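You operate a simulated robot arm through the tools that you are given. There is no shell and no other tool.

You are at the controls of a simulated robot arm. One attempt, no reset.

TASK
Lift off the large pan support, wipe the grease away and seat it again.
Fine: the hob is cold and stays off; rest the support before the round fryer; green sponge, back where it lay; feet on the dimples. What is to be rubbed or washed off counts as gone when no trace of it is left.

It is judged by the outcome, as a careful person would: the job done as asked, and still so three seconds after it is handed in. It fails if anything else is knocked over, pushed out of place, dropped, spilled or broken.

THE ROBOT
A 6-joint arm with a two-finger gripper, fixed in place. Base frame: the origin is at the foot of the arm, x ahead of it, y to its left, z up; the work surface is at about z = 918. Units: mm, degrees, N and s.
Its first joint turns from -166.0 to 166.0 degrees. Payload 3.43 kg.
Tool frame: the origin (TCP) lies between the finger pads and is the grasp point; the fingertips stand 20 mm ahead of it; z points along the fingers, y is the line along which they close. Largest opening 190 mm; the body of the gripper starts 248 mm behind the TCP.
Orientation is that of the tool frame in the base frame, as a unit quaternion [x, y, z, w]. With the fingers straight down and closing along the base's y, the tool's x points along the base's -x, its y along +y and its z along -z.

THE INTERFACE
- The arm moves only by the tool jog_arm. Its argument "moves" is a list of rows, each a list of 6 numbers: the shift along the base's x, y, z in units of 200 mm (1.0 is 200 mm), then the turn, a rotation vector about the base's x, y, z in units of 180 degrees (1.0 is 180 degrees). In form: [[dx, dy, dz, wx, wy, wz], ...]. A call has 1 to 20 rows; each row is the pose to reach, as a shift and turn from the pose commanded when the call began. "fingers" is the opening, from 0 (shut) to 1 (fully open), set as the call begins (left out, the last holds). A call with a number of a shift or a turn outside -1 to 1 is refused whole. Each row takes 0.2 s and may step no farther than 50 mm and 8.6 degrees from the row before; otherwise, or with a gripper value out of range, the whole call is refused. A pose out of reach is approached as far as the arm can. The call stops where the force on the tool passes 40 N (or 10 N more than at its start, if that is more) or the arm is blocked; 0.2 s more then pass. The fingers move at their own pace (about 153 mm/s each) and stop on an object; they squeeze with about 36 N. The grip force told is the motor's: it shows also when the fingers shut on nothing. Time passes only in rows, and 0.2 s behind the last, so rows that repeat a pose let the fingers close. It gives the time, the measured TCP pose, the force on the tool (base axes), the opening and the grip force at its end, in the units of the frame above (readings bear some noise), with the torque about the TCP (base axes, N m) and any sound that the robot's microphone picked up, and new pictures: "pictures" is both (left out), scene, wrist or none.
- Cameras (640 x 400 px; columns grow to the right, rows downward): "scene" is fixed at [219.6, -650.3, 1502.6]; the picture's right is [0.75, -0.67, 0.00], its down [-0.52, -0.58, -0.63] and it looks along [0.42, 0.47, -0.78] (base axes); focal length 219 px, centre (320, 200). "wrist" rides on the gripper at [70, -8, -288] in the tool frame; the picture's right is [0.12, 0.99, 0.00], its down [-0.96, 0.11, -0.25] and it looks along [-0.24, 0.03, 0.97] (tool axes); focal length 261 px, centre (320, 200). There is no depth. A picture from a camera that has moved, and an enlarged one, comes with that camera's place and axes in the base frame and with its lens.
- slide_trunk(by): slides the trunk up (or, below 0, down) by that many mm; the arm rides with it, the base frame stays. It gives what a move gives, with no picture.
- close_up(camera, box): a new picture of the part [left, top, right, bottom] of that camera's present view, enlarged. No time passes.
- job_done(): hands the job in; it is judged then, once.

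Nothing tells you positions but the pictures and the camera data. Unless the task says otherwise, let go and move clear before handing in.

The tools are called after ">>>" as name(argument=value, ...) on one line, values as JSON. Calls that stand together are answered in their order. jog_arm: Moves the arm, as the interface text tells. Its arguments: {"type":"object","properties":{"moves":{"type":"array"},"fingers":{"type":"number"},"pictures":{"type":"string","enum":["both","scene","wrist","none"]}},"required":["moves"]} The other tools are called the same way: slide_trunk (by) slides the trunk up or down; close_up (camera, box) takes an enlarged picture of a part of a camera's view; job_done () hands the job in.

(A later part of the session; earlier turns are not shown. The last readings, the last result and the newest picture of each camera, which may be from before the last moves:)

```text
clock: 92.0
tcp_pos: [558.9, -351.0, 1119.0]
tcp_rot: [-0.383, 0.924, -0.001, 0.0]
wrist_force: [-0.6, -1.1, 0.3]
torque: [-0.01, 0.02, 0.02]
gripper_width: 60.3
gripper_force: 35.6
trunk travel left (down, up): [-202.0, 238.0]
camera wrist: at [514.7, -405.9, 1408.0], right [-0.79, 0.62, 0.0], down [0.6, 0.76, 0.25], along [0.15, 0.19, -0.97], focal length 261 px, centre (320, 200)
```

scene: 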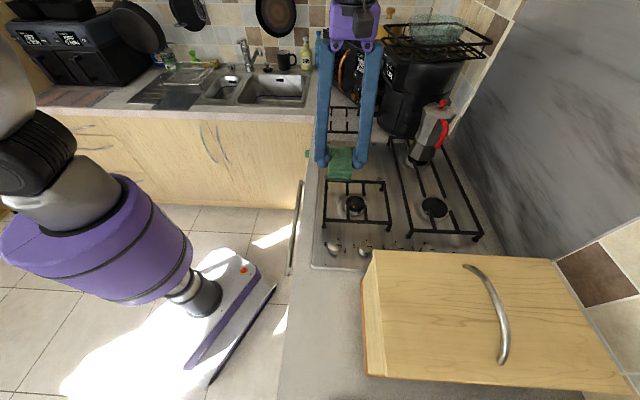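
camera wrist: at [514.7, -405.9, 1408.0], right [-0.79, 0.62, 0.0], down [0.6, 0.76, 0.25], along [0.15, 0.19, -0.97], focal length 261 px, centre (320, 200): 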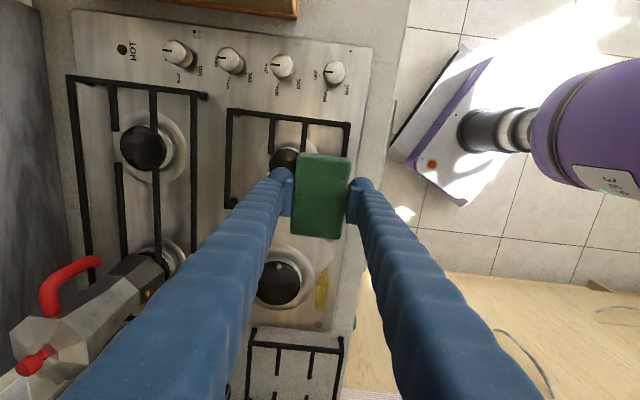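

The sponge is held well. Next I'll carry it to just short of the smear at z 1040.

>>> jog_arm(moves=[[0.006, 0.008, -0.003, 0, 0, 0], [0.021, 0.03, -0.012, 0, 0, 0], [0.045, 0.065, -0.026, 0, 0, 0], [0.076, 0.11, -0.043, 0, 0, 0], [0.114, 0.165, -0.065, 0, 0, 0], [0.155, 0.225, -0.089, 0, 0, 0], [0.2, 0.29, -0.115, 0, 0, 0], [0.248, 0.36, -0.142, 0, 0, 0], [0.297, 0.43, -0.17, 0, 0, 0], [0.345, 0.5, -0.198, 0, 0, 0], [0.393, 0.57, -0.225, 0, 0, 0], [0.442, 0.64, -0.253, 0, 0, 0], [0.49, 0.71, -0.28, 0, 0, 0], [0.538, 0.78, -0.308, 0, 0, 0], [0.587, 0.85, -0.336, 0, 0, 0], [0.628, 0.91, -0.359, 0, 0, 0], [0.66, 0.957, -0.378, 0, 0, 0], [0.683, 0.99, -0.391, 0, 0, 0], [0.69, 1.0, -0.395, 0, 0, 0], [0.69, 1.0, -0.395, 0, 0, 0]], pictures="both")

>>> close_up(camera="wrist", box=[220, 80, 420, 280])

>>> close_up(camera="scene", box=[310, 110, 400, 190])

```text
clock: 96.2
tcp_pos: [697.2, -150.0, 1039.8]
tcp_rot: [-0.383, 0.924, -0.001, 0.001]
wrist_force: [-0.6, -0.6, -0.6]
torque: [-0.02, -0.01, 0.01]
gripper_width: 60.3
gripper_force: 36.2
trunk travel left (down, up): [-202.0, 238.0]
camera wrist: at [652.7, -205.6, 1329.1], right [-0.79, 0.62, 0.0], down [0.6, 0.76, 0.25], along [0.15, 0.19, -0.97], focal length 261 px, centre (320, 200)
```

scene: 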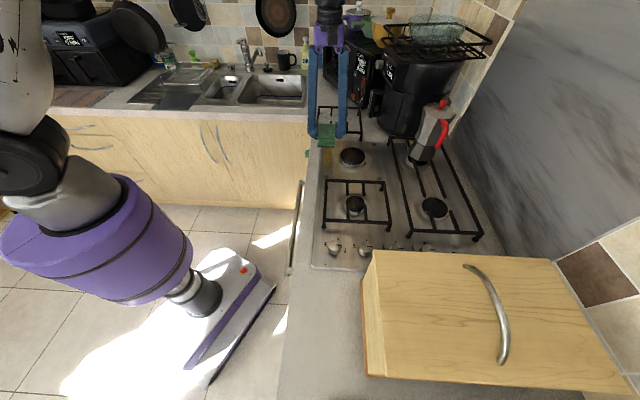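
wrist: 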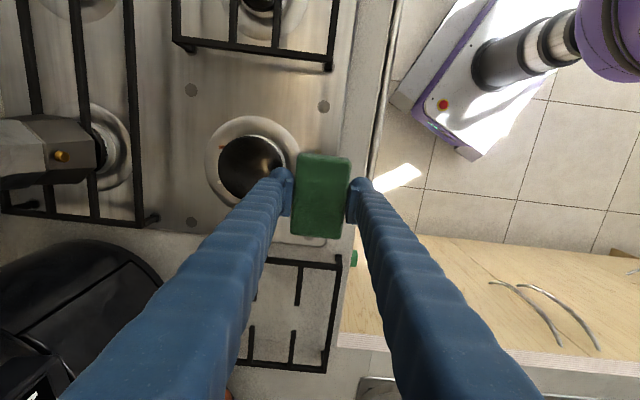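

```text
2.00 times, centred on (320, 180) of wrist
camera zoom: at [652.7, -205.6, 1329.1], right [-0.79, 0.62, 0.0], down [0.6, 0.76, 0.25], along [0.15, 0.19, -0.97], focal length 521 px, centre (320, 240)
```

zoom: 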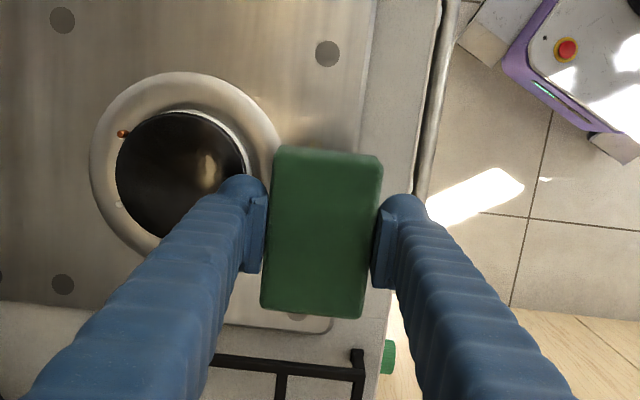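

```text
5.00 times, centred on (355, 150) of scene
camera zoom: at [219.6, -650.3, 1502.6], right [0.75, -0.67, 0.0], down [-0.52, -0.58, -0.63], along [0.42, 0.47, -0.78], focal length 1097 px, centre (145, 450)
```

zoom: 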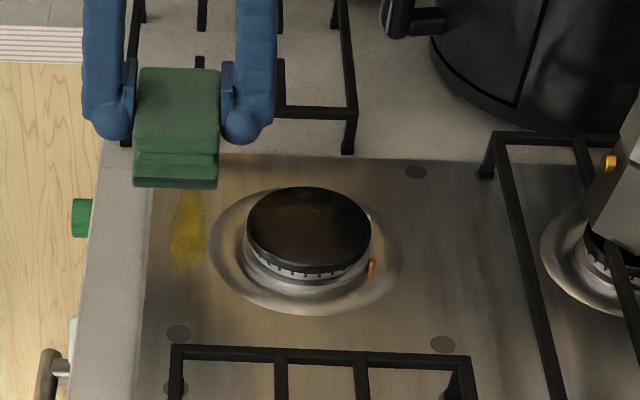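

The sponge hangs right over the smear (smear about r 597–626 across and 110 mm long). I'll lower it close to the surface.

>>> jog_arm(moves=[[0, 0, -0.01, 0, 0, 0], [0, 0, -0.04, 0, 0, 0], [0, 0, -0.09, 0, 0, 0], [0, 0, -0.15, 0, 0, 0], [0, 0, -0.21, 0, 0, 0], [0, 0, -0.27, 0, 0, 0], [0, 0, -0.32, 0, 0, 0], [0, 0, -0.35, 0, 0, 0], [0, 0, -0.365, 0, 0, 0], [0, 0, -0.365, 0, 0, 0]], pictures="none")

>>> jog_arm(moves=[[0, 0, -0.01, 0, 0, 0], [0, 0, -0.02, 0, 0, 0], [0, 0, -0.02, 0, 0, 0]], pictures="none")

```text
clock: 98.4
tcp_pos: [687.9, -133.5, 967.1]
tcp_rot: [-0.383, 0.924, 0.0, 0.001]
wrist_force: [1.2, -1.0, -0.3]
torque: [0.02, 0.0, -0.01]
gripper_width: 60.3
gripper_force: 36.4
trunk travel left (down, up): [-202.0, 238.0]
```

```text
clock: 99.2
tcp_pos: [688.4, -134.6, 964.2]
tcp_rot: [-0.383, 0.924, -0.002, 0.0]
wrist_force: [0.5, -0.5, 0.1]
torque: [0.0, 0.0, -0.01]
gripper_width: 60.3
gripper_force: 36.3
trunk travel left (down, up): [-202.0, 238.0]
```

That descent drifted about 19 mm sideways although I asked for straight down. Something may be pushing on the arm or base, so I'll look.

>>> close_up(camera="scene", box=[0, 0, 640, 400])

>>> close_up(camera="wrist", box=[0, 0, 640, 400])

>>> close_up(camera="scene", box=[310, 100, 400, 190])

```text
1.00 times, centred on (320, 200) of scene (not enlarged: the box is as wide or as high as the picture)
camera zoom: at [219.6, -650.3, 1502.6], right [0.75, -0.67, 0.0], down [-0.52, -0.58, -0.63], along [0.42, 0.47, -0.78], focal length 219 px, centre (320, 200)
```

zoom: 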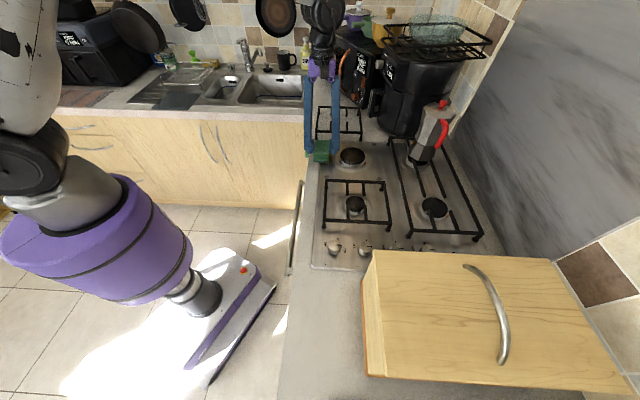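

```text
1.00 times, centred on (320, 200) of wrist (not enlarged: the box is as wide or as high as the picture)
camera zoom: at [644.2, -189.4, 1252.2], right [-0.79, 0.62, 0.0], down [0.6, 0.76, 0.25], along [0.15, 0.19, -0.97], focal length 261 px, centre (320, 200)
```

zoom: 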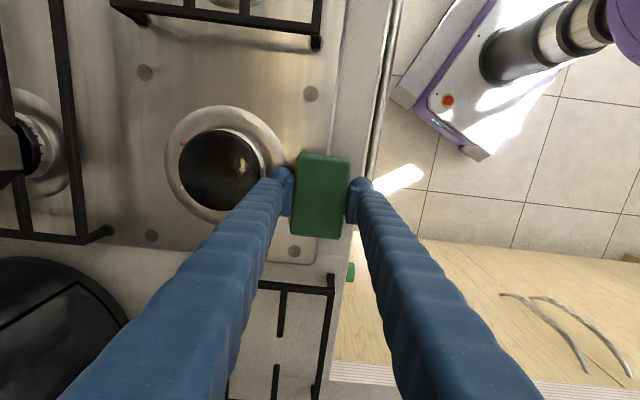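

```text
4.44 times, centred on (355, 145) of scene
camera zoom: at [219.6, -650.3, 1502.6], right [0.75, -0.67, 0.0], down [-0.52, -0.58, -0.63], along [0.42, 0.47, -0.78], focal length 975 px, centre (164, 444)
```

zoom: 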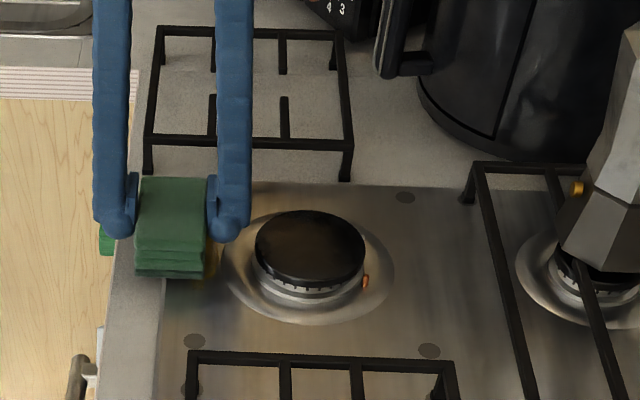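

The sponge is about 19 mm too far toward the front edge, with no contact force. I'll test whether the arm answers a correcting sideways move at this height.

>>> jog_arm(moves=[[0.005, -0.009, 0, 0, 0, 0], [0.015, -0.026, 0, 0, 0, 0], [0.03, -0.052, 0, 0, 0, 0], [0.04, -0.069, 0, 0, 0, 0], [0.045, -0.078, 0, 0, 0, 0], [0.045, -0.078, 0, 0, 0, 0]], pictures="none")

```text
clock: 100.6
tcp_pos: [697.2, -150.4, 963.3]
tcp_rot: [-0.383, 0.924, 0.001, 0.001]
wrist_force: [0.4, 0.0, -0.8]
torque: [-0.02, 0.0, -0.01]
gripper_width: 60.0
gripper_force: 35.9
trunk travel left (down, up): [-202.0, 238.0]
```

It answered exactly. I'll check that there is no creeping drift, then continue.

>>> jog_arm(moves=[[0, 0, 0, 0, 0, 0], [0, 0, 0, 0, 0, 0], [0, 0, 0, 0, 0, 0], [0, 0, 0, 0, 0, 0]], pictures="wrist")

>>> close_up(camera="scene", box=[310, 100, 400, 190])

>>> close_up(camera="scene", box=[150, 220, 310, 380])

```text
clock: 101.6
tcp_pos: [697.4, -149.1, 963.6]
tcp_rot: [-0.383, 0.924, 0.0, 0.001]
wrist_force: [0.4, 0.5, -0.5]
torque: [0.02, -0.01, 0.01]
gripper_width: 59.8
gripper_force: 35.8
trunk travel left (down, up): [-202.0, 238.0]
camera wrist: at [653.2, -204.8, 1251.9], right [-0.79, 0.62, 0.0], down [0.6, 0.76, 0.25], along [0.15, 0.19, -0.97], focal length 261 px, centre (320, 200)
```

wrist: 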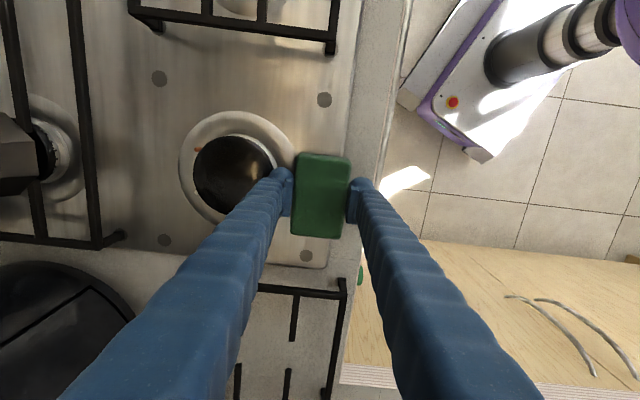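

```text
4.44 times, centred on (355, 145) of scene
camera zoom: at [219.6, -650.3, 1502.6], right [0.75, -0.67, 0.0], down [-0.52, -0.58, -0.63], along [0.42, 0.47, -0.78], focal length 975 px, centre (164, 444)
```

zoom: 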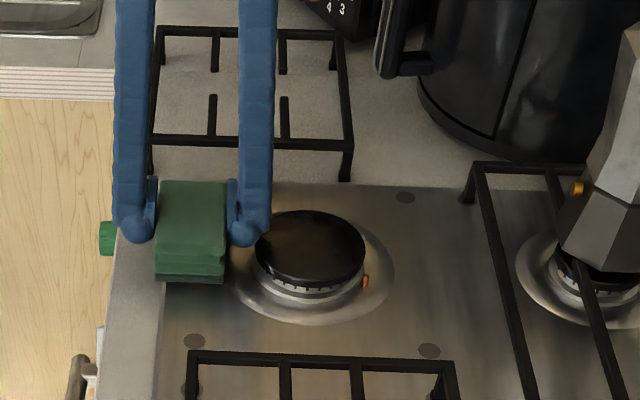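

```text
2.50 times, centred on (230, 300) of scene
camera zoom: at [219.6, -650.3, 1502.6], right [0.75, -0.67, 0.0], down [-0.52, -0.58, -0.63], along [0.42, 0.47, -0.78], focal length 548 px, centre (545, -50)
```

zoom: 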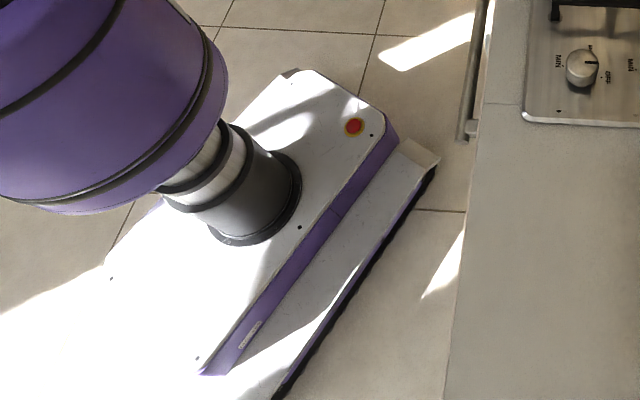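

Steady again. From now on I'll trust measured positions, not summed commands. I'll lower slowly onto the smear.

>>> jog_arm(moves=[[0, 0, -0.007, 0, 0, 0], [0, 0, -0.014, 0, 0, 0], [0, 0, -0.02, 0, 0, 0], [0, 0, -0.02, 0, 0, 0]], pictures="none")

>>> jog_arm(moves=[[0, 0, -0.005, 0, 0, 0], [0, 0, -0.01, 0, 0, 0], [0, 0, -0.01, 0, 0, 0]], pictures="none")

```text
clock: 102.6
tcp_pos: [697.4, -149.1, 959.3]
tcp_rot: [-0.383, 0.924, -0.001, 0.0]
wrist_force: [-0.2, 0.0, -0.5]
torque: [-0.01, 0.0, 0.01]
gripper_width: 60.3
gripper_force: 36.3
trunk travel left (down, up): [-202.0, 238.0]
```

```text
clock: 103.4
tcp_pos: [697.6, -150.2, 958.7]
tcp_rot: [-0.383, 0.924, -0.001, 0.001]
wrist_force: [-0.1, 0.2, 3.9]
torque: [0.05, -0.04, 0.02]
gripper_width: 60.4
gripper_force: 35.8
trunk travel left (down, up): [-202.0, 238.0]
```

Flat contact at z 958.7 with about 4 N. I'll press slightly more and rub back and forth along the smear.

>>> jog_arm(moves=[[0, 0, -0.003, 0, 0, 0], [0.03, 0.03, -0.003, 0, 0, 0], [0.065, 0.065, -0.003, 0, 0, 0], [0.1, 0.1, -0.003, 0, 0, 0], [0.13, 0.13, -0.003, 0, 0, 0], [0.1, 0.1, -0.003, 0, 0, 0], [0.065, 0.065, -0.003, 0, 0, 0], [0.03, 0.03, -0.003, 0, 0, 0], [0, 0, -0.003, 0, 0, 0], [-0.035, -0.035, -0.003, 0, 0, 0], [-0.07, -0.07, -0.003, 0, 0, 0], [-0.1, -0.1, -0.003, 0, 0, 0], [-0.125, -0.125, -0.003, 0, 0, 0], [-0.1, -0.1, -0.003, 0, 0, 0], [-0.065, -0.065, -0.003, 0, 0, 0], [-0.03, -0.03, -0.003, 0, 0, 0], [0, 0, -0.003, 0, 0, 0]], pictures="both")

>>> close_up(camera="scene", box=[310, 100, 400, 190])

```text
clock: 107.0
tcp_pos: [696.1, -150.9, 957.2]
tcp_rot: [-0.383, 0.924, -0.001, 0.001]
wrist_force: [-3.9, -3.9, 14.5]
torque: [-0.11, 0.07, 0.03]
gripper_width: 60.4
gripper_force: 36.3
trunk travel left (down, up): [-202.0, 238.0]
camera wrist: at [651.8, -204.9, 1245.7], right [-0.79, 0.62, 0.0], down [0.6, 0.76, 0.25], along [0.15, 0.19, -0.97], focal length 261 px, centre (320, 200)
```

scene: 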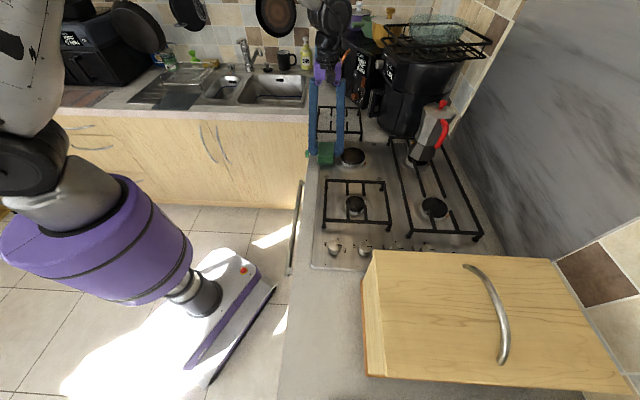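
wrist: 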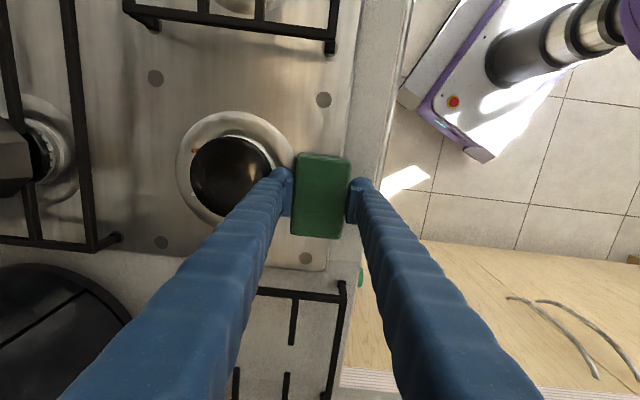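

```text
4.44 times, centred on (355, 145) of scene
camera zoom: at [219.6, -650.3, 1502.6], right [0.75, -0.67, 0.0], down [-0.52, -0.58, -0.63], along [0.42, 0.47, -0.78], focal length 975 px, centre (164, 444)
```

zoom: 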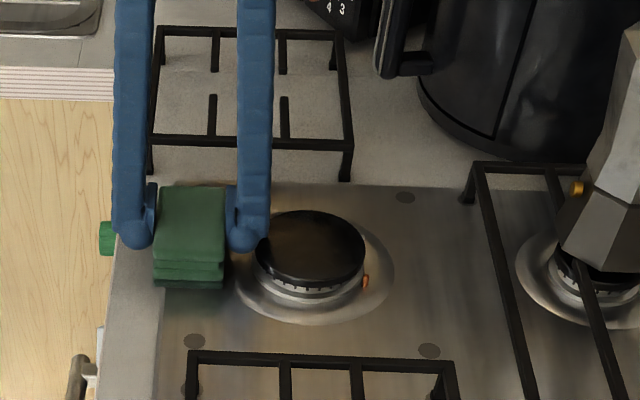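

The rub ran cleanly at about 10–15 N. I'll do a second pass, shifted 4 mm toward the burner, then lift and inspect.

>>> jog_arm(moves=[[0.005, -0.005, 0.001, 0, 0, 0], [0.045, 0.015, 0.001, 0, 0, 0], [0.08, 0.05, 0.001, 0, 0, 0], [0.115, 0.085, 0.001, 0, 0, 0], [0.145, 0.115, 0.001, 0, 0, 0], [0.115, 0.085, 0.001, 0, 0, 0], [0.08, 0.05, 0.001, 0, 0, 0], [0.045, 0.015, 0.001, 0, 0, 0], [0.015, -0.015, 0.001, 0, 0, 0], [-0.02, -0.05, 0.001, 0, 0, 0], [-0.055, -0.085, 0.001, 0, 0, 0], [-0.085, -0.115, 0.001, 0, 0, 0], [-0.115, -0.145, 0.001, 0, 0, 0], [-0.085, -0.115, 0.001, 0, 0, 0], [-0.05, -0.08, 0.001, 0, 0, 0], [-0.02, -0.05, 0.001, 0, 0, 0], [0, 0, 0.001, 0, 0, 0]], pictures="none")

>>> jog_arm(moves=[[0, 0, 0.01, 0, 0, 0], [0, 0, 0.05, 0, 0, 0], [0, 0, 0.11, 0, 0, 0], [0, 0, 0.18, 0, 0, 0], [-0.03, 0.03, 0.25, 0, 0, 0], [-0.07, 0.07, 0.3, 0, 0, 0], [-0.12, 0.12, 0.33, 0, 0, 0], [-0.17, 0.17, 0.35, 0, 0, 0], [-0.2, 0.2, 0.35, 0, 0, 0], [-0.2, 0.2, 0.35, 0, 0, 0]], pictures="both")

>>> close_up(camera="scene", box=[310, 110, 400, 190])

>>> close_up(camera="wrist", box=[180, 80, 360, 280])

```text
clock: 110.6
tcp_pos: [697.0, -148.9, 956.8]
tcp_rot: [-0.382, 0.924, 0.0, 0.001]
wrist_force: [-0.3, 0.6, 7.0]
torque: [0.01, 0.08, 0.08]
gripper_width: 60.1
gripper_force: 36.6
trunk travel left (down, up): [-202.0, 238.0]
```

```text
clock: 112.8
tcp_pos: [657.3, -111.2, 1027.6]
tcp_rot: [-0.383, 0.924, -0.002, 0.0]
wrist_force: [0.0, 0.5, -0.5]
torque: [0.0, -0.01, -0.02]
gripper_width: 60.1
gripper_force: 36.2
trunk travel left (down, up): [-202.0, 238.0]
camera wrist: at [613.1, -164.5, 1315.6], right [-0.79, 0.62, 0.0], down [0.6, 0.76, 0.25], along [0.15, 0.19, -0.97], focal length 261 px, centre (320, 200)
```

scene: 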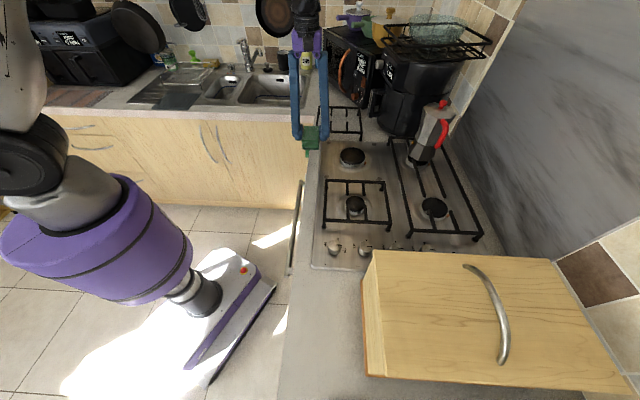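
wrist: 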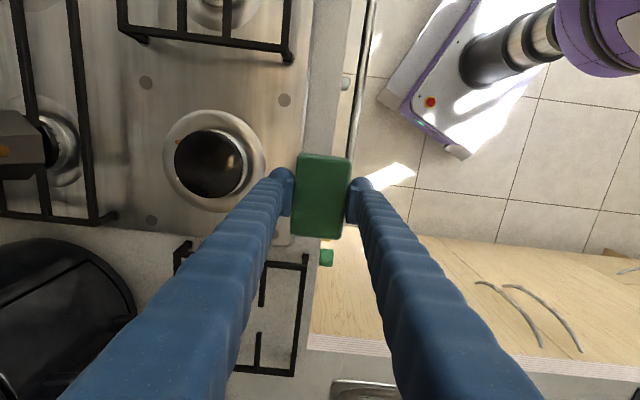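

```text
5.00 times, centred on (355, 150) of scene
camera zoom: at [219.6, -650.3, 1502.6], right [0.75, -0.67, 0.0], down [-0.52, -0.58, -0.63], along [0.42, 0.47, -0.78], focal length 1097 px, centre (145, 450)
```

zoom: 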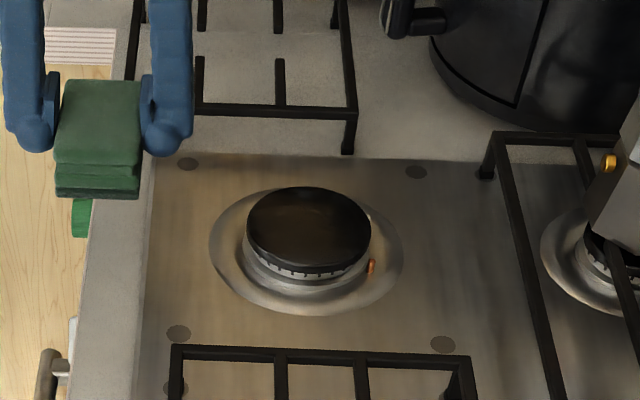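

```text
2.00 times, centred on (270, 180) of wrist
camera zoom: at [613.1, -164.5, 1315.6], right [-0.79, 0.62, 0.0], down [0.6, 0.76, 0.25], along [0.15, 0.19, -0.97], focal length 521 px, centre (420, 240)
```

zoom: 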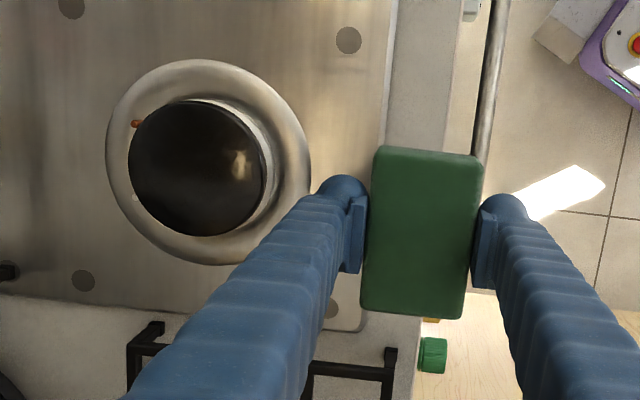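

The yellow smear looks gone. I'll check for traces in a stronger enlargement of the area.

>>> close_up(camera="scene", box=[325, 138, 355, 168])

>>> close_up(camera="wrist", box=[225, 80, 305, 160])

>>> close_up(camera="scene", box=[385, 130, 465, 230])

```text
13.33 times, centred on (340, 153) of scene
camera zoom: at [219.6, -650.3, 1502.6], right [0.75, -0.67, 0.0], down [-0.52, -0.58, -0.63], along [0.42, 0.47, -0.78], focal length 2926 px, centre (53, 827)
```

zoom: 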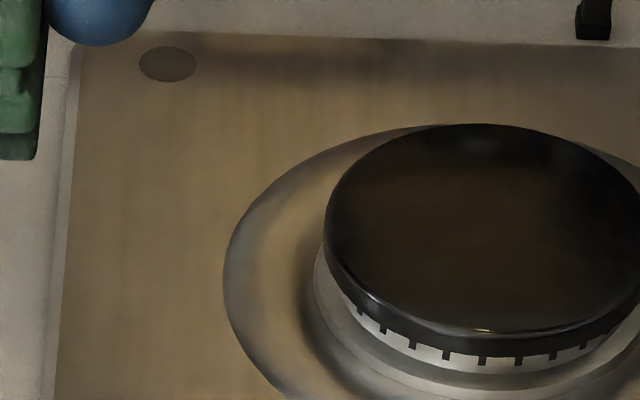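

```text
5.00 times, centred on (265, 120) of wrist
camera zoom: at [613.1, -164.5, 1315.6], right [-0.79, 0.62, 0.0], down [0.6, 0.76, 0.25], along [0.15, 0.19, -0.97], focal length 1303 px, centre (595, 600)
```

zoom: 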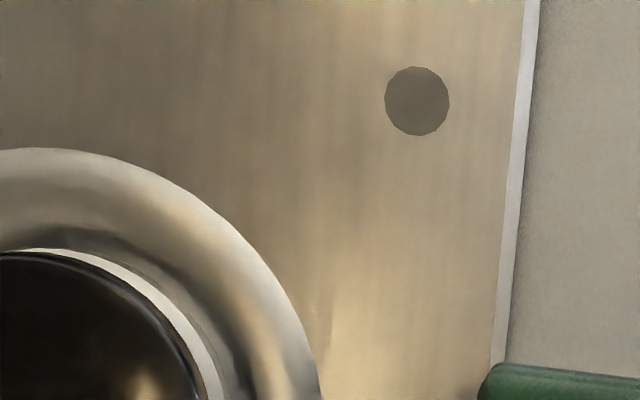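

```text
4.00 times, centred on (425, 180) of scene
camera zoom: at [219.6, -650.3, 1502.6], right [0.75, -0.67, 0.0], down [-0.52, -0.58, -0.63], along [0.42, 0.47, -0.78], focal length 878 px, centre (-100, 280)
```

zoom: 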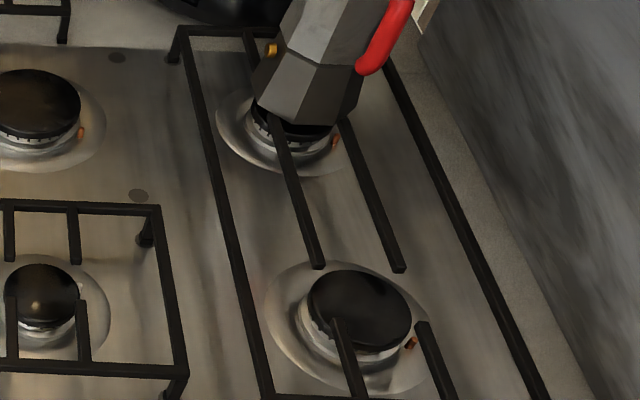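

No trace is visible so far. I'll draw back toward the knobs so the wrist camera can look straight at the wiped area.

>>> jog_arm(moves=[[0, -0.01, 0.01, 0, 0, 0], [-0.005, -0.035, 0.03, 0, 0, 0], [-0.015, -0.08, 0.07, 0, 0, 0], [-0.035, -0.14, 0.11, 0, 0, 0], [-0.065, -0.21, 0.16, 0, 0, 0], [-0.1, -0.285, 0.21, 0, 0, 0], [-0.135, -0.36, 0.26, 0, 0, 0], [-0.17, -0.435, 0.3, 0, 0, 0], [-0.205, -0.51, 0.34, 0, 0, 0], [-0.24, -0.585, 0.37, 0, 0, 0], [-0.275, -0.66, 0.39, 0, 0, 0], [-0.305, -0.73, 0.4, 0, 0, 0], [-0.33, -0.79, 0.4, 0, 0, 0], [-0.345, -0.83, 0.4, 0, 0, 0], [-0.35, -0.85, 0.4, 0, 0, 0], [-0.35, -0.85, 0.4, 0, 0, 0]], pictures="both")

>>> close_up(camera="wrist", box=[240, 200, 360, 320])

>>> close_up(camera="scene", box=[318, 130, 368, 180])

```text
clock: 116.2
tcp_pos: [587.5, -280.8, 1107.0]
tcp_rot: [-0.383, 0.924, 0.0, -0.001]
wrist_force: [0.2, -0.3, -0.1]
torque: [-0.02, 0.03, -0.01]
gripper_width: 60.2
gripper_force: 36.0
trunk travel left (down, up): [-202.0, 238.0]
camera wrist: at [543.3, -334.8, 1395.4], right [-0.79, 0.62, 0.0], down [0.6, 0.76, 0.25], along [0.15, 0.19, -0.97], focal length 261 px, centre (320, 200)
```

scene: 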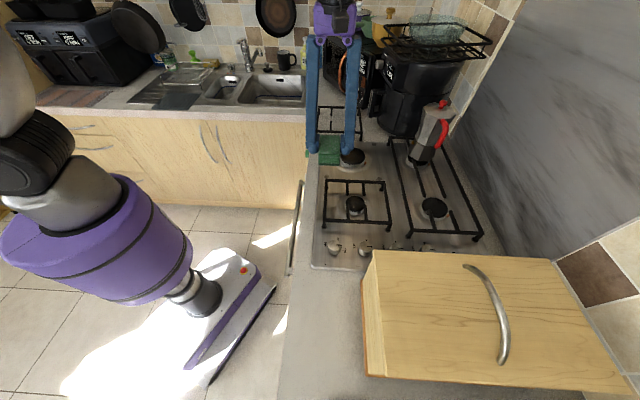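
wrist: 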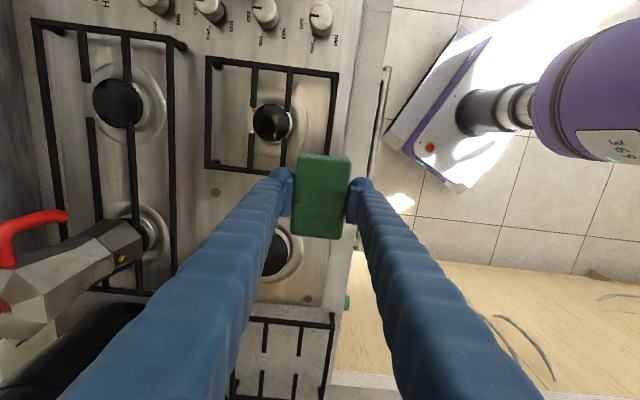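

```text
3.33 times, centred on (300, 260) of wrist
camera zoom: at [543.3, -334.8, 1395.4], right [-0.79, 0.62, 0.0], down [0.6, 0.76, 0.25], along [0.15, 0.19, -0.97], focal length 869 px, centre (387, 0)
```

zoom: 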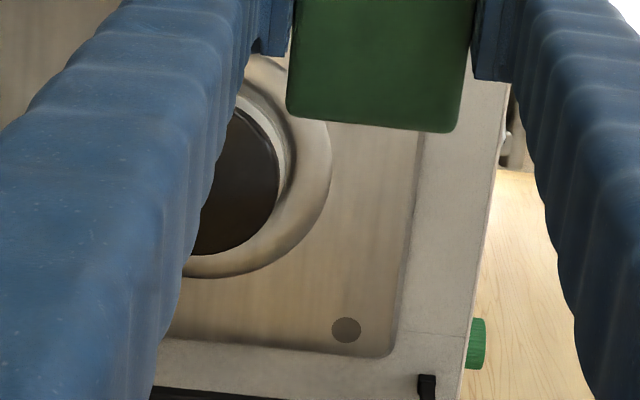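

```text
8.00 times, centred on (343, 155) of scene
camera zoom: at [219.6, -650.3, 1502.6], right [0.75, -0.67, 0.0], down [-0.52, -0.58, -0.63], along [0.42, 0.47, -0.78], focal length 1755 px, centre (136, 560)
```

zoom: 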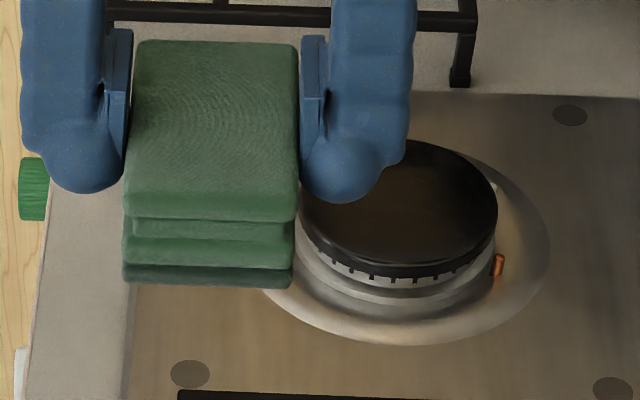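

The visible half is clean. A bit farther back for the rest.

>>> jog_arm(moves=[[-0.005, -0.01, 0.002, 0, 0, 0], [-0.02, -0.05, 0.01, 0, 0, 0], [-0.045, -0.11, 0.02, 0, 0, 0], [-0.075, -0.185, 0.03, 0, 0, 0], [-0.105, -0.26, 0.045, 0, 0, 0], [-0.13, -0.32, 0.055, 0, 0, 0], [-0.142, -0.345, 0.06, 0, 0, 0], [-0.145, -0.35, 0.06, 0, 0, 0], [-0.145, -0.35, 0.06, 0, 0, 0]], pictures="wrist")

>>> close_up(camera="wrist", box=[260, 220, 360, 330])

>>> close_up(camera="scene", box=[318, 130, 368, 180])

```text
clock: 118.2
tcp_pos: [558.9, -351.0, 1118.7]
tcp_rot: [-0.383, 0.924, -0.001, 0.0]
wrist_force: [-0.4, 0.7, -0.1]
torque: [-0.01, 0.0, 0.0]
gripper_width: 60.3
gripper_force: 36.1
trunk travel left (down, up): [-202.0, 238.0]
camera wrist: at [514.1, -405.5, 1407.4], right [-0.79, 0.62, 0.0], down [0.6, 0.76, 0.25], along [0.15, 0.19, -0.97], focal length 261 px, centre (320, 200)
```

wrist: 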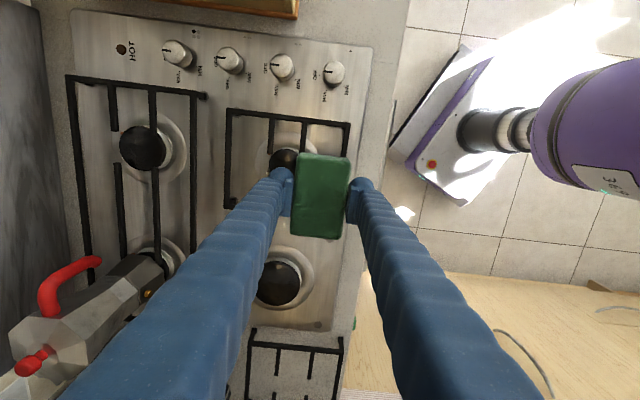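

```text
3.64 times, centred on (310, 275) of wrist
camera zoom: at [514.1, -405.5, 1407.4], right [-0.79, 0.62, 0.0], down [0.6, 0.76, 0.25], along [0.15, 0.19, -0.97], focal length 948 px, centre (356, -73)
```

zoom: 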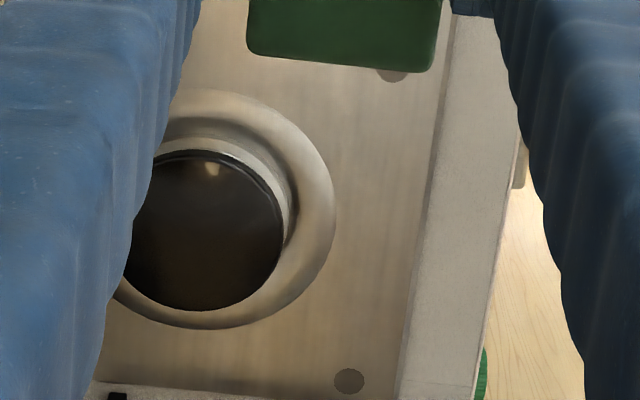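

```text
8.00 times, centred on (343, 155) of scene
camera zoom: at [219.6, -650.3, 1502.6], right [0.75, -0.67, 0.0], down [-0.52, -0.58, -0.63], along [0.42, 0.47, -0.78], focal length 1755 px, centre (136, 560)
```

zoom: 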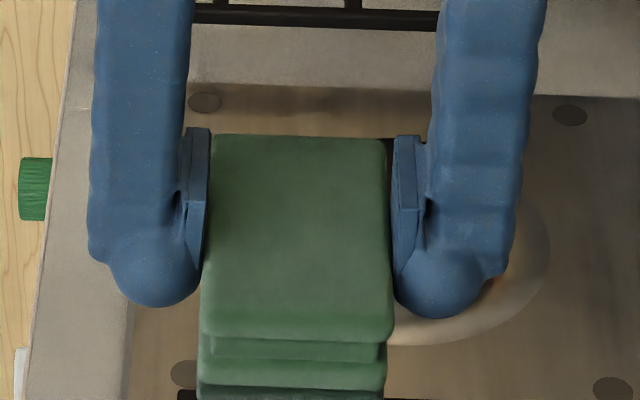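

The whole area is clean, with no yellow left. I'll take the sponge back the way it came.

>>> jog_arm(moves=[[-0.007, -0.007, 0.001, 0, 0, 0], [-0.03, -0.029, 0.005, 0, 0, 0.001], [-0.062, -0.06, 0.011, 0, 0, 0.002], [-0.106, -0.1, 0.019, 0, 0, 0.004], [-0.159, -0.15, 0.029, 0, 0, 0.006], [-0.221, -0.205, 0.04, 0, 0, 0.008], [-0.283, -0.262, 0.051, 0, 0, 0.01], [-0.345, -0.32, 0.062, 0, 0, 0.012], [-0.407, -0.378, 0.074, 0, 0, 0.014], [-0.469, -0.435, 0.085, 0, 0, 0.016], [-0.531, -0.493, 0.096, 0, 0, 0.018], [-0.593, -0.55, 0.107, 0, 0, 0.02], [-0.655, -0.608, 0.118, 0, 0, 0.022], [-0.717, -0.665, 0.13, 0, 0, 0.024], [-0.765, -0.71, 0.14, 0, 0, 0.0255], [-0.805, -0.75, 0.147, 0, 0, 0.0268], [-0.83, -0.775, 0.15, 0, 0, 0.0273], [-0.84, -0.785, 0.15, 0, 0, 0.0273], [-0.84, -0.785, 0.15, 0, 0, 0.0273]], pictures="none")

>>> jog_arm(moves=[[-0.01, -0.007, -0.005, 0, 0, 0], [-0.035, -0.025, -0.02, 0, 0, 0], [-0.075, -0.054, -0.05, 0, 0, 0], [-0.13, -0.094, -0.09, 0, 0, 0], [-0.19, -0.137, -0.14, 0, 0, 0], [-0.25, -0.18, -0.2, 0, 0, 0], [-0.31, -0.224, -0.26, 0, 0, 0], [-0.37, -0.267, -0.32, 0, 0, 0], [-0.42, -0.303, -0.38, 0, 0, 0], [-0.46, -0.335, -0.43, 0, 0, 0], [-0.485, -0.355, -0.47, 0, 0, 0], [-0.495, -0.365, -0.49, 0, 0, 0], [-0.495, -0.365, -0.496, 0, 0, 0], [-0.495, -0.365, -0.496, 0, 0, 0]], pictures="both")

```text
clock: 122.2
tcp_pos: [389.3, -506.9, 1149.8]
tcp_rot: [-0.421, 0.907, -0.001, 0.001]
wrist_force: [0.1, -0.1, -0.1]
torque: [-0.02, -0.03, 0.02]
gripper_width: 60.2
gripper_force: 36.0
trunk travel left (down, up): [-202.0, 238.0]
```

```text
clock: 125.2
tcp_pos: [291.4, -579.9, 1050.4]
tcp_rot: [-0.422, 0.907, 0.0, 0.001]
wrist_force: [0.4, -0.8, -0.5]
torque: [0.01, 0.02, -0.02]
gripper_width: 60.5
gripper_force: 36.3
trunk travel left (down, up): [-202.0, 238.0]
camera wrist: at [251.7, -638.6, 1338.6], right [-0.84, 0.55, 0.0], down [0.53, 0.81, 0.25], along [0.14, 0.21, -0.97], focal length 261 px, centre (320, 200)
```

scene: 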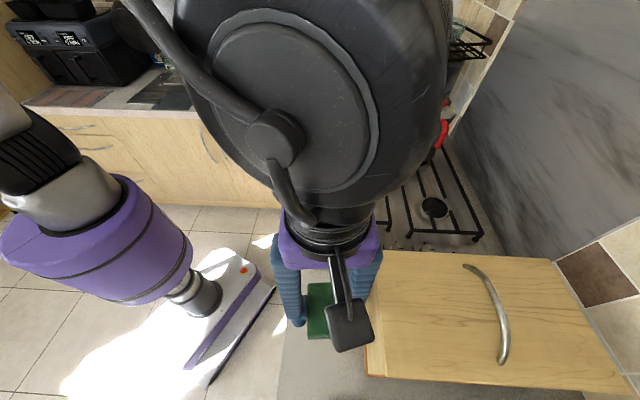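
wrist: 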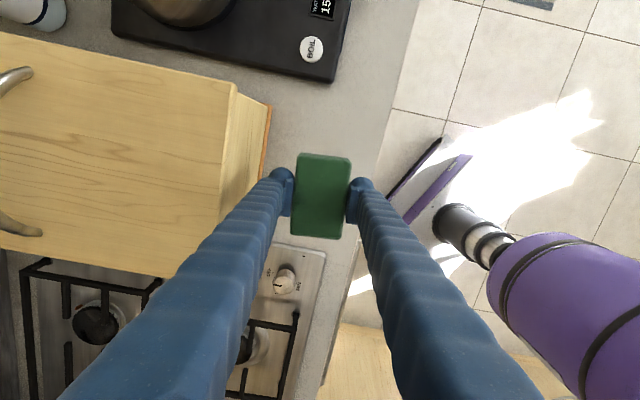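

Back over the sponge's place within a millimetre. I'll lower it.

>>> jog_arm(moves=[[0, 0, -0.01, 0, 0, 0], [0, 0, -0.04, 0, 0, 0], [0, 0, -0.1, 0, 0, 0], [0, 0, -0.17, 0, 0, 0], [0, 0, -0.24, 0, 0, 0], [0, 0, -0.31, 0, 0, 0], [0, 0, -0.37, 0, 0, 0], [0, 0, -0.42, 0, 0, 0], [0, 0, -0.455, 0, 0, 0], [0, 0, -0.475, 0, 0, 0], [0, 0, -0.485, 0, 0, 0], [0, 0, -0.485, 0, 0, 0]], pictures="none")

>>> jog_arm(moves=[[0, 0, -0.005, 0, 0, 0], [0, 0, -0.01, 0, 0, 0], [0, 0, -0.01, 0, 0, 0]], pictures="none")

```text
clock: 127.8
tcp_pos: [289.6, -580.1, 954.2]
tcp_rot: [-0.421, 0.907, -0.001, 0.001]
wrist_force: [0.4, -0.9, -0.4]
torque: [0.01, 0.01, -0.01]
gripper_width: 60.5
gripper_force: 36.0
trunk travel left (down, up): [-202.0, 238.0]
```

```text
clock: 128.6
tcp_pos: [290.8, -580.0, 951.1]
tcp_rot: [-0.422, 0.907, -0.001, 0.002]
wrist_force: [-0.3, -0.2, -0.8]
torque: [0.01, -0.02, -0.06]
gripper_width: 60.3
gripper_force: 36.1
trunk travel left (down, up): [-202.0, 238.0]
```

>>> jog_arm(moves=[[0, 0, -0.004, 0, 0, 0], [0, 0, -0.007, 0, 0, 0], [0, 0, -0.007, 0, 0, 0]], pictures="wrist")

>>> close_up(camera="wrist", box=[230, 120, 420, 260])

```text
clock: 129.4
tcp_pos: [290.7, -581.2, 949.3]
tcp_rot: [-0.423, 0.906, -0.001, 0.0]
wrist_force: [0.0, -0.9, 0.2]
torque: [0.01, -0.01, -0.01]
gripper_width: 60.1
gripper_force: 36.2
trunk travel left (down, up): [-202.0, 238.0]
camera wrist: at [251.5, -639.0, 1238.4], right [-0.84, 0.55, 0.0], down [0.53, 0.81, 0.25], along [0.14, 0.21, -0.97], focal length 261 px, centre (320, 200)
```

wrist: 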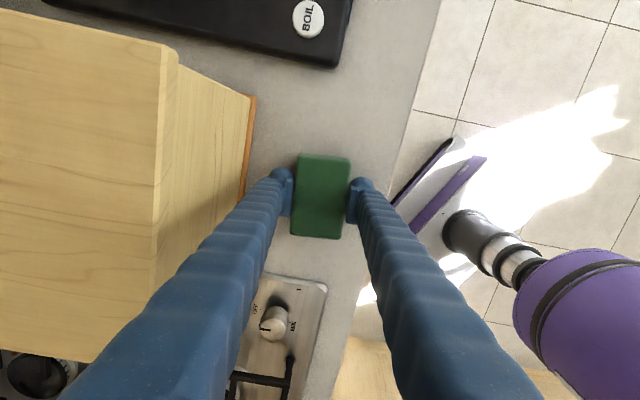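

```text
2.86 times, centred on (325, 190) of wrist
camera zoom: at [251.5, -639.0, 1238.4], right [-0.84, 0.55, 0.0], down [0.53, 0.81, 0.25], along [0.14, 0.21, -0.97], focal length 745 px, centre (306, 229)
```

zoom: 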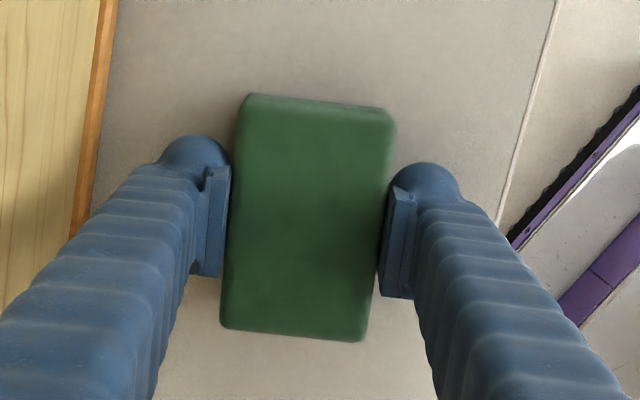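

>>> jog_arm(moves=[[0, 0, -0.004, 0, 0, 0], [0, 0, -0.007, 0, 0, 0], [0, 0, -0.007, 0, 0, 0]], pictures="none")

```text
clock: 130.2
tcp_pos: [291.9, -580.1, 949.5]
tcp_rot: [-0.422, 0.907, 0.0, 0.0]
wrist_force: [0.8, 0.1, 8.5]
torque: [0.11, 0.11, -0.02]
gripper_width: 60.1
gripper_force: 35.9
trunk travel left (down, up): [-202.0, 238.0]
```

The sponge bears on the counter (8.5 N), in its old spot. I'll release it and rise.

>>> jog_arm(moves=[[0, 0, 0.002, 0, 0, 0], [0, 0, 0.002, 0, 0, 0], [0, 0, 0.002, 0, 0, 0], [0, 0, 0.002, 0, 0, 0]], fingers=0.5, pictures="none")

>>> jog_arm(moves=[[0, 0, 0.01, 0, 0, 0], [0, 0, 0.04, 0, 0, 0], [0, 0, 0.09, 0, 0, 0], [0, 0, 0.16, 0, 0, 0], [0, 0, 0.24, 0, 0, 0], [0, 0, 0.32, 0, 0, 0], [0, 0, 0.41, 0, 0, 0], [0, 0, 0.5, 0, 0, 0], [0.01, 0.007, 0.59, 0, 0, 0], [0.03, 0.02, 0.68, 0, 0, 0], [0.06, 0.045, 0.76, 0, 0, 0], [0.1, 0.075, 0.83, 0, 0, 0], [0.16, 0.12, 0.89, 0, 0, 0], [0.22, 0.165, 0.94, 0, 0, 0], [0.285, 0.21, 0.97, 0, 0, 0], [0.35, 0.255, 0.99, 0, 0, 0], [0.41, 0.3, 1.0, 0, 0, 0], [0.46, 0.335, 1.0, 0, 0, 0], [0.49, 0.36, 1.0, 0, 0, 0], [0.5, 0.365, 1.0, 0, 0, 0]], pictures="both")

>>> close_up(camera="scene", box=[290, 280, 390, 360])

>>> close_up(camera="wrist", box=[280, 50, 400, 150])

```text
clock: 131.2
tcp_pos: [290.6, -581.2, 949.0]
tcp_rot: [-0.422, 0.906, -0.001, 0.001]
wrist_force: [0.1, 0.2, 0.2]
torque: [-0.02, -0.04, 0.01]
gripper_width: 94.9
gripper_force: 0.0
trunk travel left (down, up): [-202.0, 238.0]
```

```text
clock: 135.4
tcp_pos: [389.7, -508.3, 1149.0]
tcp_rot: [-0.422, 0.907, 0.0, 0.001]
wrist_force: [0.1, 0.8, 0.2]
torque: [0.01, -0.02, -0.03]
gripper_width: 94.8
gripper_force: 0.0
trunk travel left (down, up): [-202.0, 238.0]
camera wrist: at [351.7, -565.6, 1437.3], right [-0.84, 0.55, 0.0], down [0.53, 0.81, 0.25], along [0.14, 0.21, -0.97], focal length 261 px, centre (320, 200)
```

scene: 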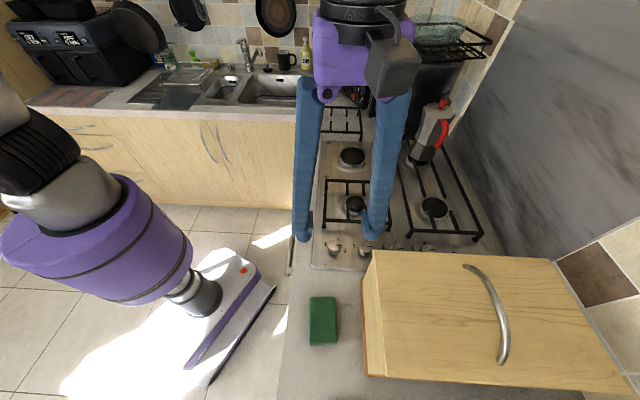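
wrist: 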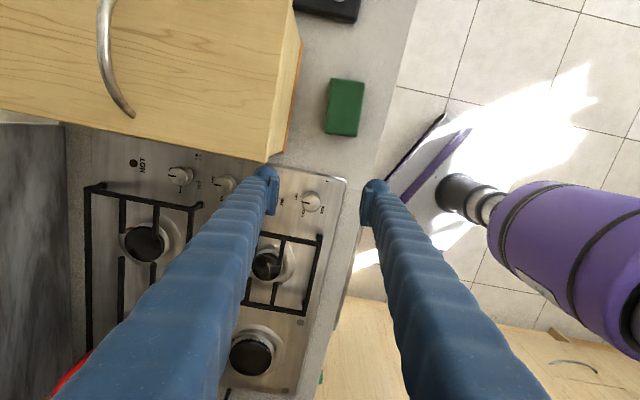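

```text
5.00 times, centred on (340, 320) of scene
camera zoom: at [219.6, -650.3, 1502.6], right [0.75, -0.67, 0.0], down [-0.52, -0.58, -0.63], along [0.42, 0.47, -0.78], focal length 1097 px, centre (220, -400)
```

zoom: 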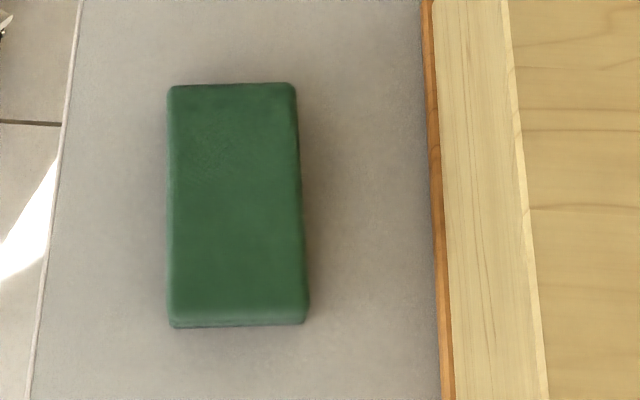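

```text
4.00 times, centred on (340, 100) of wrist
camera zoom: at [351.7, -565.6, 1437.3], right [-0.84, 0.55, 0.0], down [0.53, 0.81, 0.25], along [0.14, 0.21, -0.97], focal length 1043 px, centre (240, 600)
```

zoom: 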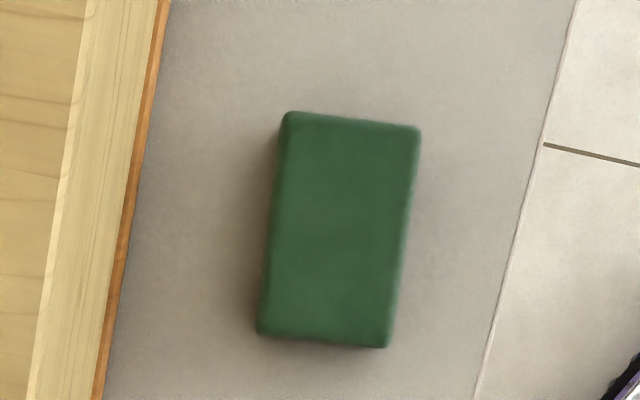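

The sponge lies where it was, within a couple of millimetres. Now I'll go back for the support.

>>> jog_arm(moves=[[0.007, 0.007, -0.001, 0, 0, 0], [0.03, 0.029, -0.005, 0, 0, -0.001], [0.062, 0.06, -0.011, 0, 0, -0.002], [0.106, 0.1, -0.019, 0, 0, -0.004], [0.159, 0.15, -0.029, 0, 0, -0.006], [0.221, 0.205, -0.04, 0, 0, -0.008], [0.283, 0.262, -0.051, 0, 0, -0.01], [0.345, 0.32, -0.062, 0, 0, -0.012], [0.407, 0.378, -0.074, 0, 0, -0.014], [0.469, 0.435, -0.085, 0, 0, -0.016], [0.531, 0.493, -0.096, 0, 0, -0.018], [0.593, 0.55, -0.107, 0, 0, -0.02], [0.655, 0.608, -0.118, 0, 0, -0.022], [0.717, 0.665, -0.13, 0, 0, -0.024], [0.765, 0.71, -0.14, 0, 0, -0.0255], [0.805, 0.75, -0.147, 0, 0, -0.0268], [0.83, 0.775, -0.15, 0, 0, -0.0273], [0.84, 0.785, -0.15, 0, 0, -0.0273], [0.84, 0.785, -0.15, 0, 0, -0.0273]], fingers=0.62, pictures="none")

>>> jog_arm(moves=[[0.007, 0.007, -0.001, 0, 0, 0], [0.03, 0.029, -0.005, 0, 0, 0], [0.062, 0.06, -0.011, 0, 0, 0], [0.106, 0.103, -0.019, 0, 0, 0], [0.159, 0.154, -0.029, 0, 0, 0], [0.221, 0.214, -0.04, 0, 0, 0], [0.283, 0.274, -0.051, 0, 0, 0], [0.345, 0.333, -0.062, 0, 0, 0], [0.407, 0.393, -0.074, 0, 0, 0], [0.469, 0.453, -0.085, 0, 0, 0], [0.531, 0.513, -0.096, 0, 0, 0], [0.593, 0.573, -0.107, 0, 0, 0], [0.655, 0.633, -0.118, 0, 0, 0], [0.717, 0.693, -0.13, 0, 0, 0], [0.775, 0.749, -0.14, 0, 0, 0], [0.823, 0.795, -0.15, 0, 0, 0], [0.86, 0.831, -0.156, 0, 0, 0], [0.88, 0.85, -0.16, 0, 0, 0], [0.885, 0.855, -0.16, 0, 0, 0], [0.885, 0.855, -0.16, 0, 0, 0]], pictures="both")

>>> close_up(camera="wrist", box=[220, 100, 420, 300])

```text
clock: 139.4
tcp_pos: [559.8, -349.7, 1119.5]
tcp_rot: [-0.383, 0.924, 0.0, 0.0]
wrist_force: [-0.1, 0.1, -0.9]
torque: [-0.01, 0.02, 0.0]
gripper_width: 117.8
gripper_force: 0.1
trunk travel left (down, up): [-202.0, 238.0]
```

```text
clock: 143.6
tcp_pos: [736.7, -180.0, 1085.8]
tcp_rot: [-0.382, 0.924, -0.001, 0.0]
wrist_force: [1.2, -0.2, 0.1]
torque: [0.01, 0.03, -0.01]
gripper_width: 118.0
gripper_force: 0.1
trunk travel left (down, up): [-202.0, 238.0]
camera wrist: at [692.4, -234.0, 1374.9], right [-0.79, 0.62, 0.0], down [0.6, 0.76, 0.25], along [0.15, 0.19, -0.97], focal length 261 px, centre (320, 200)
```

scene: 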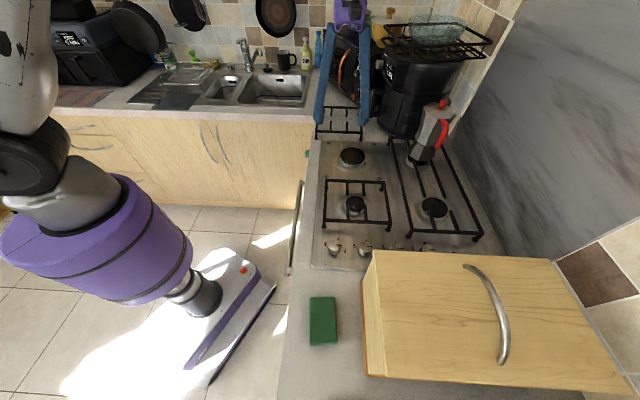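
wrist: 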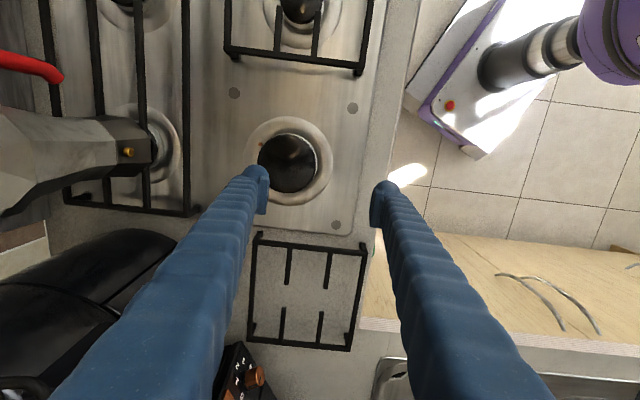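

```text
2.00 times, centred on (320, 200) of wrist
camera zoom: at [692.4, -234.0, 1374.9], right [-0.79, 0.62, 0.0], down [0.6, 0.76, 0.25], along [0.15, 0.19, -0.97], focal length 521 px, centre (320, 200)
```

zoom: 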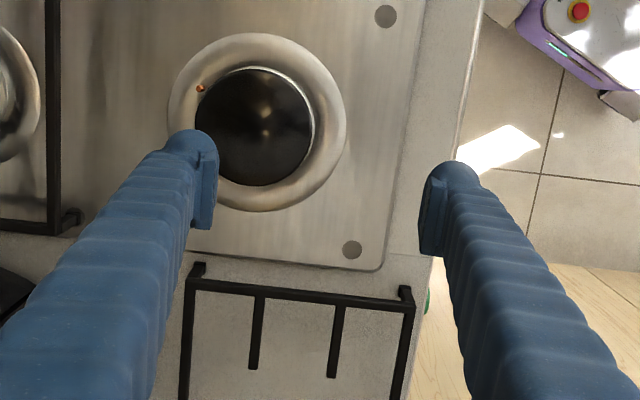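

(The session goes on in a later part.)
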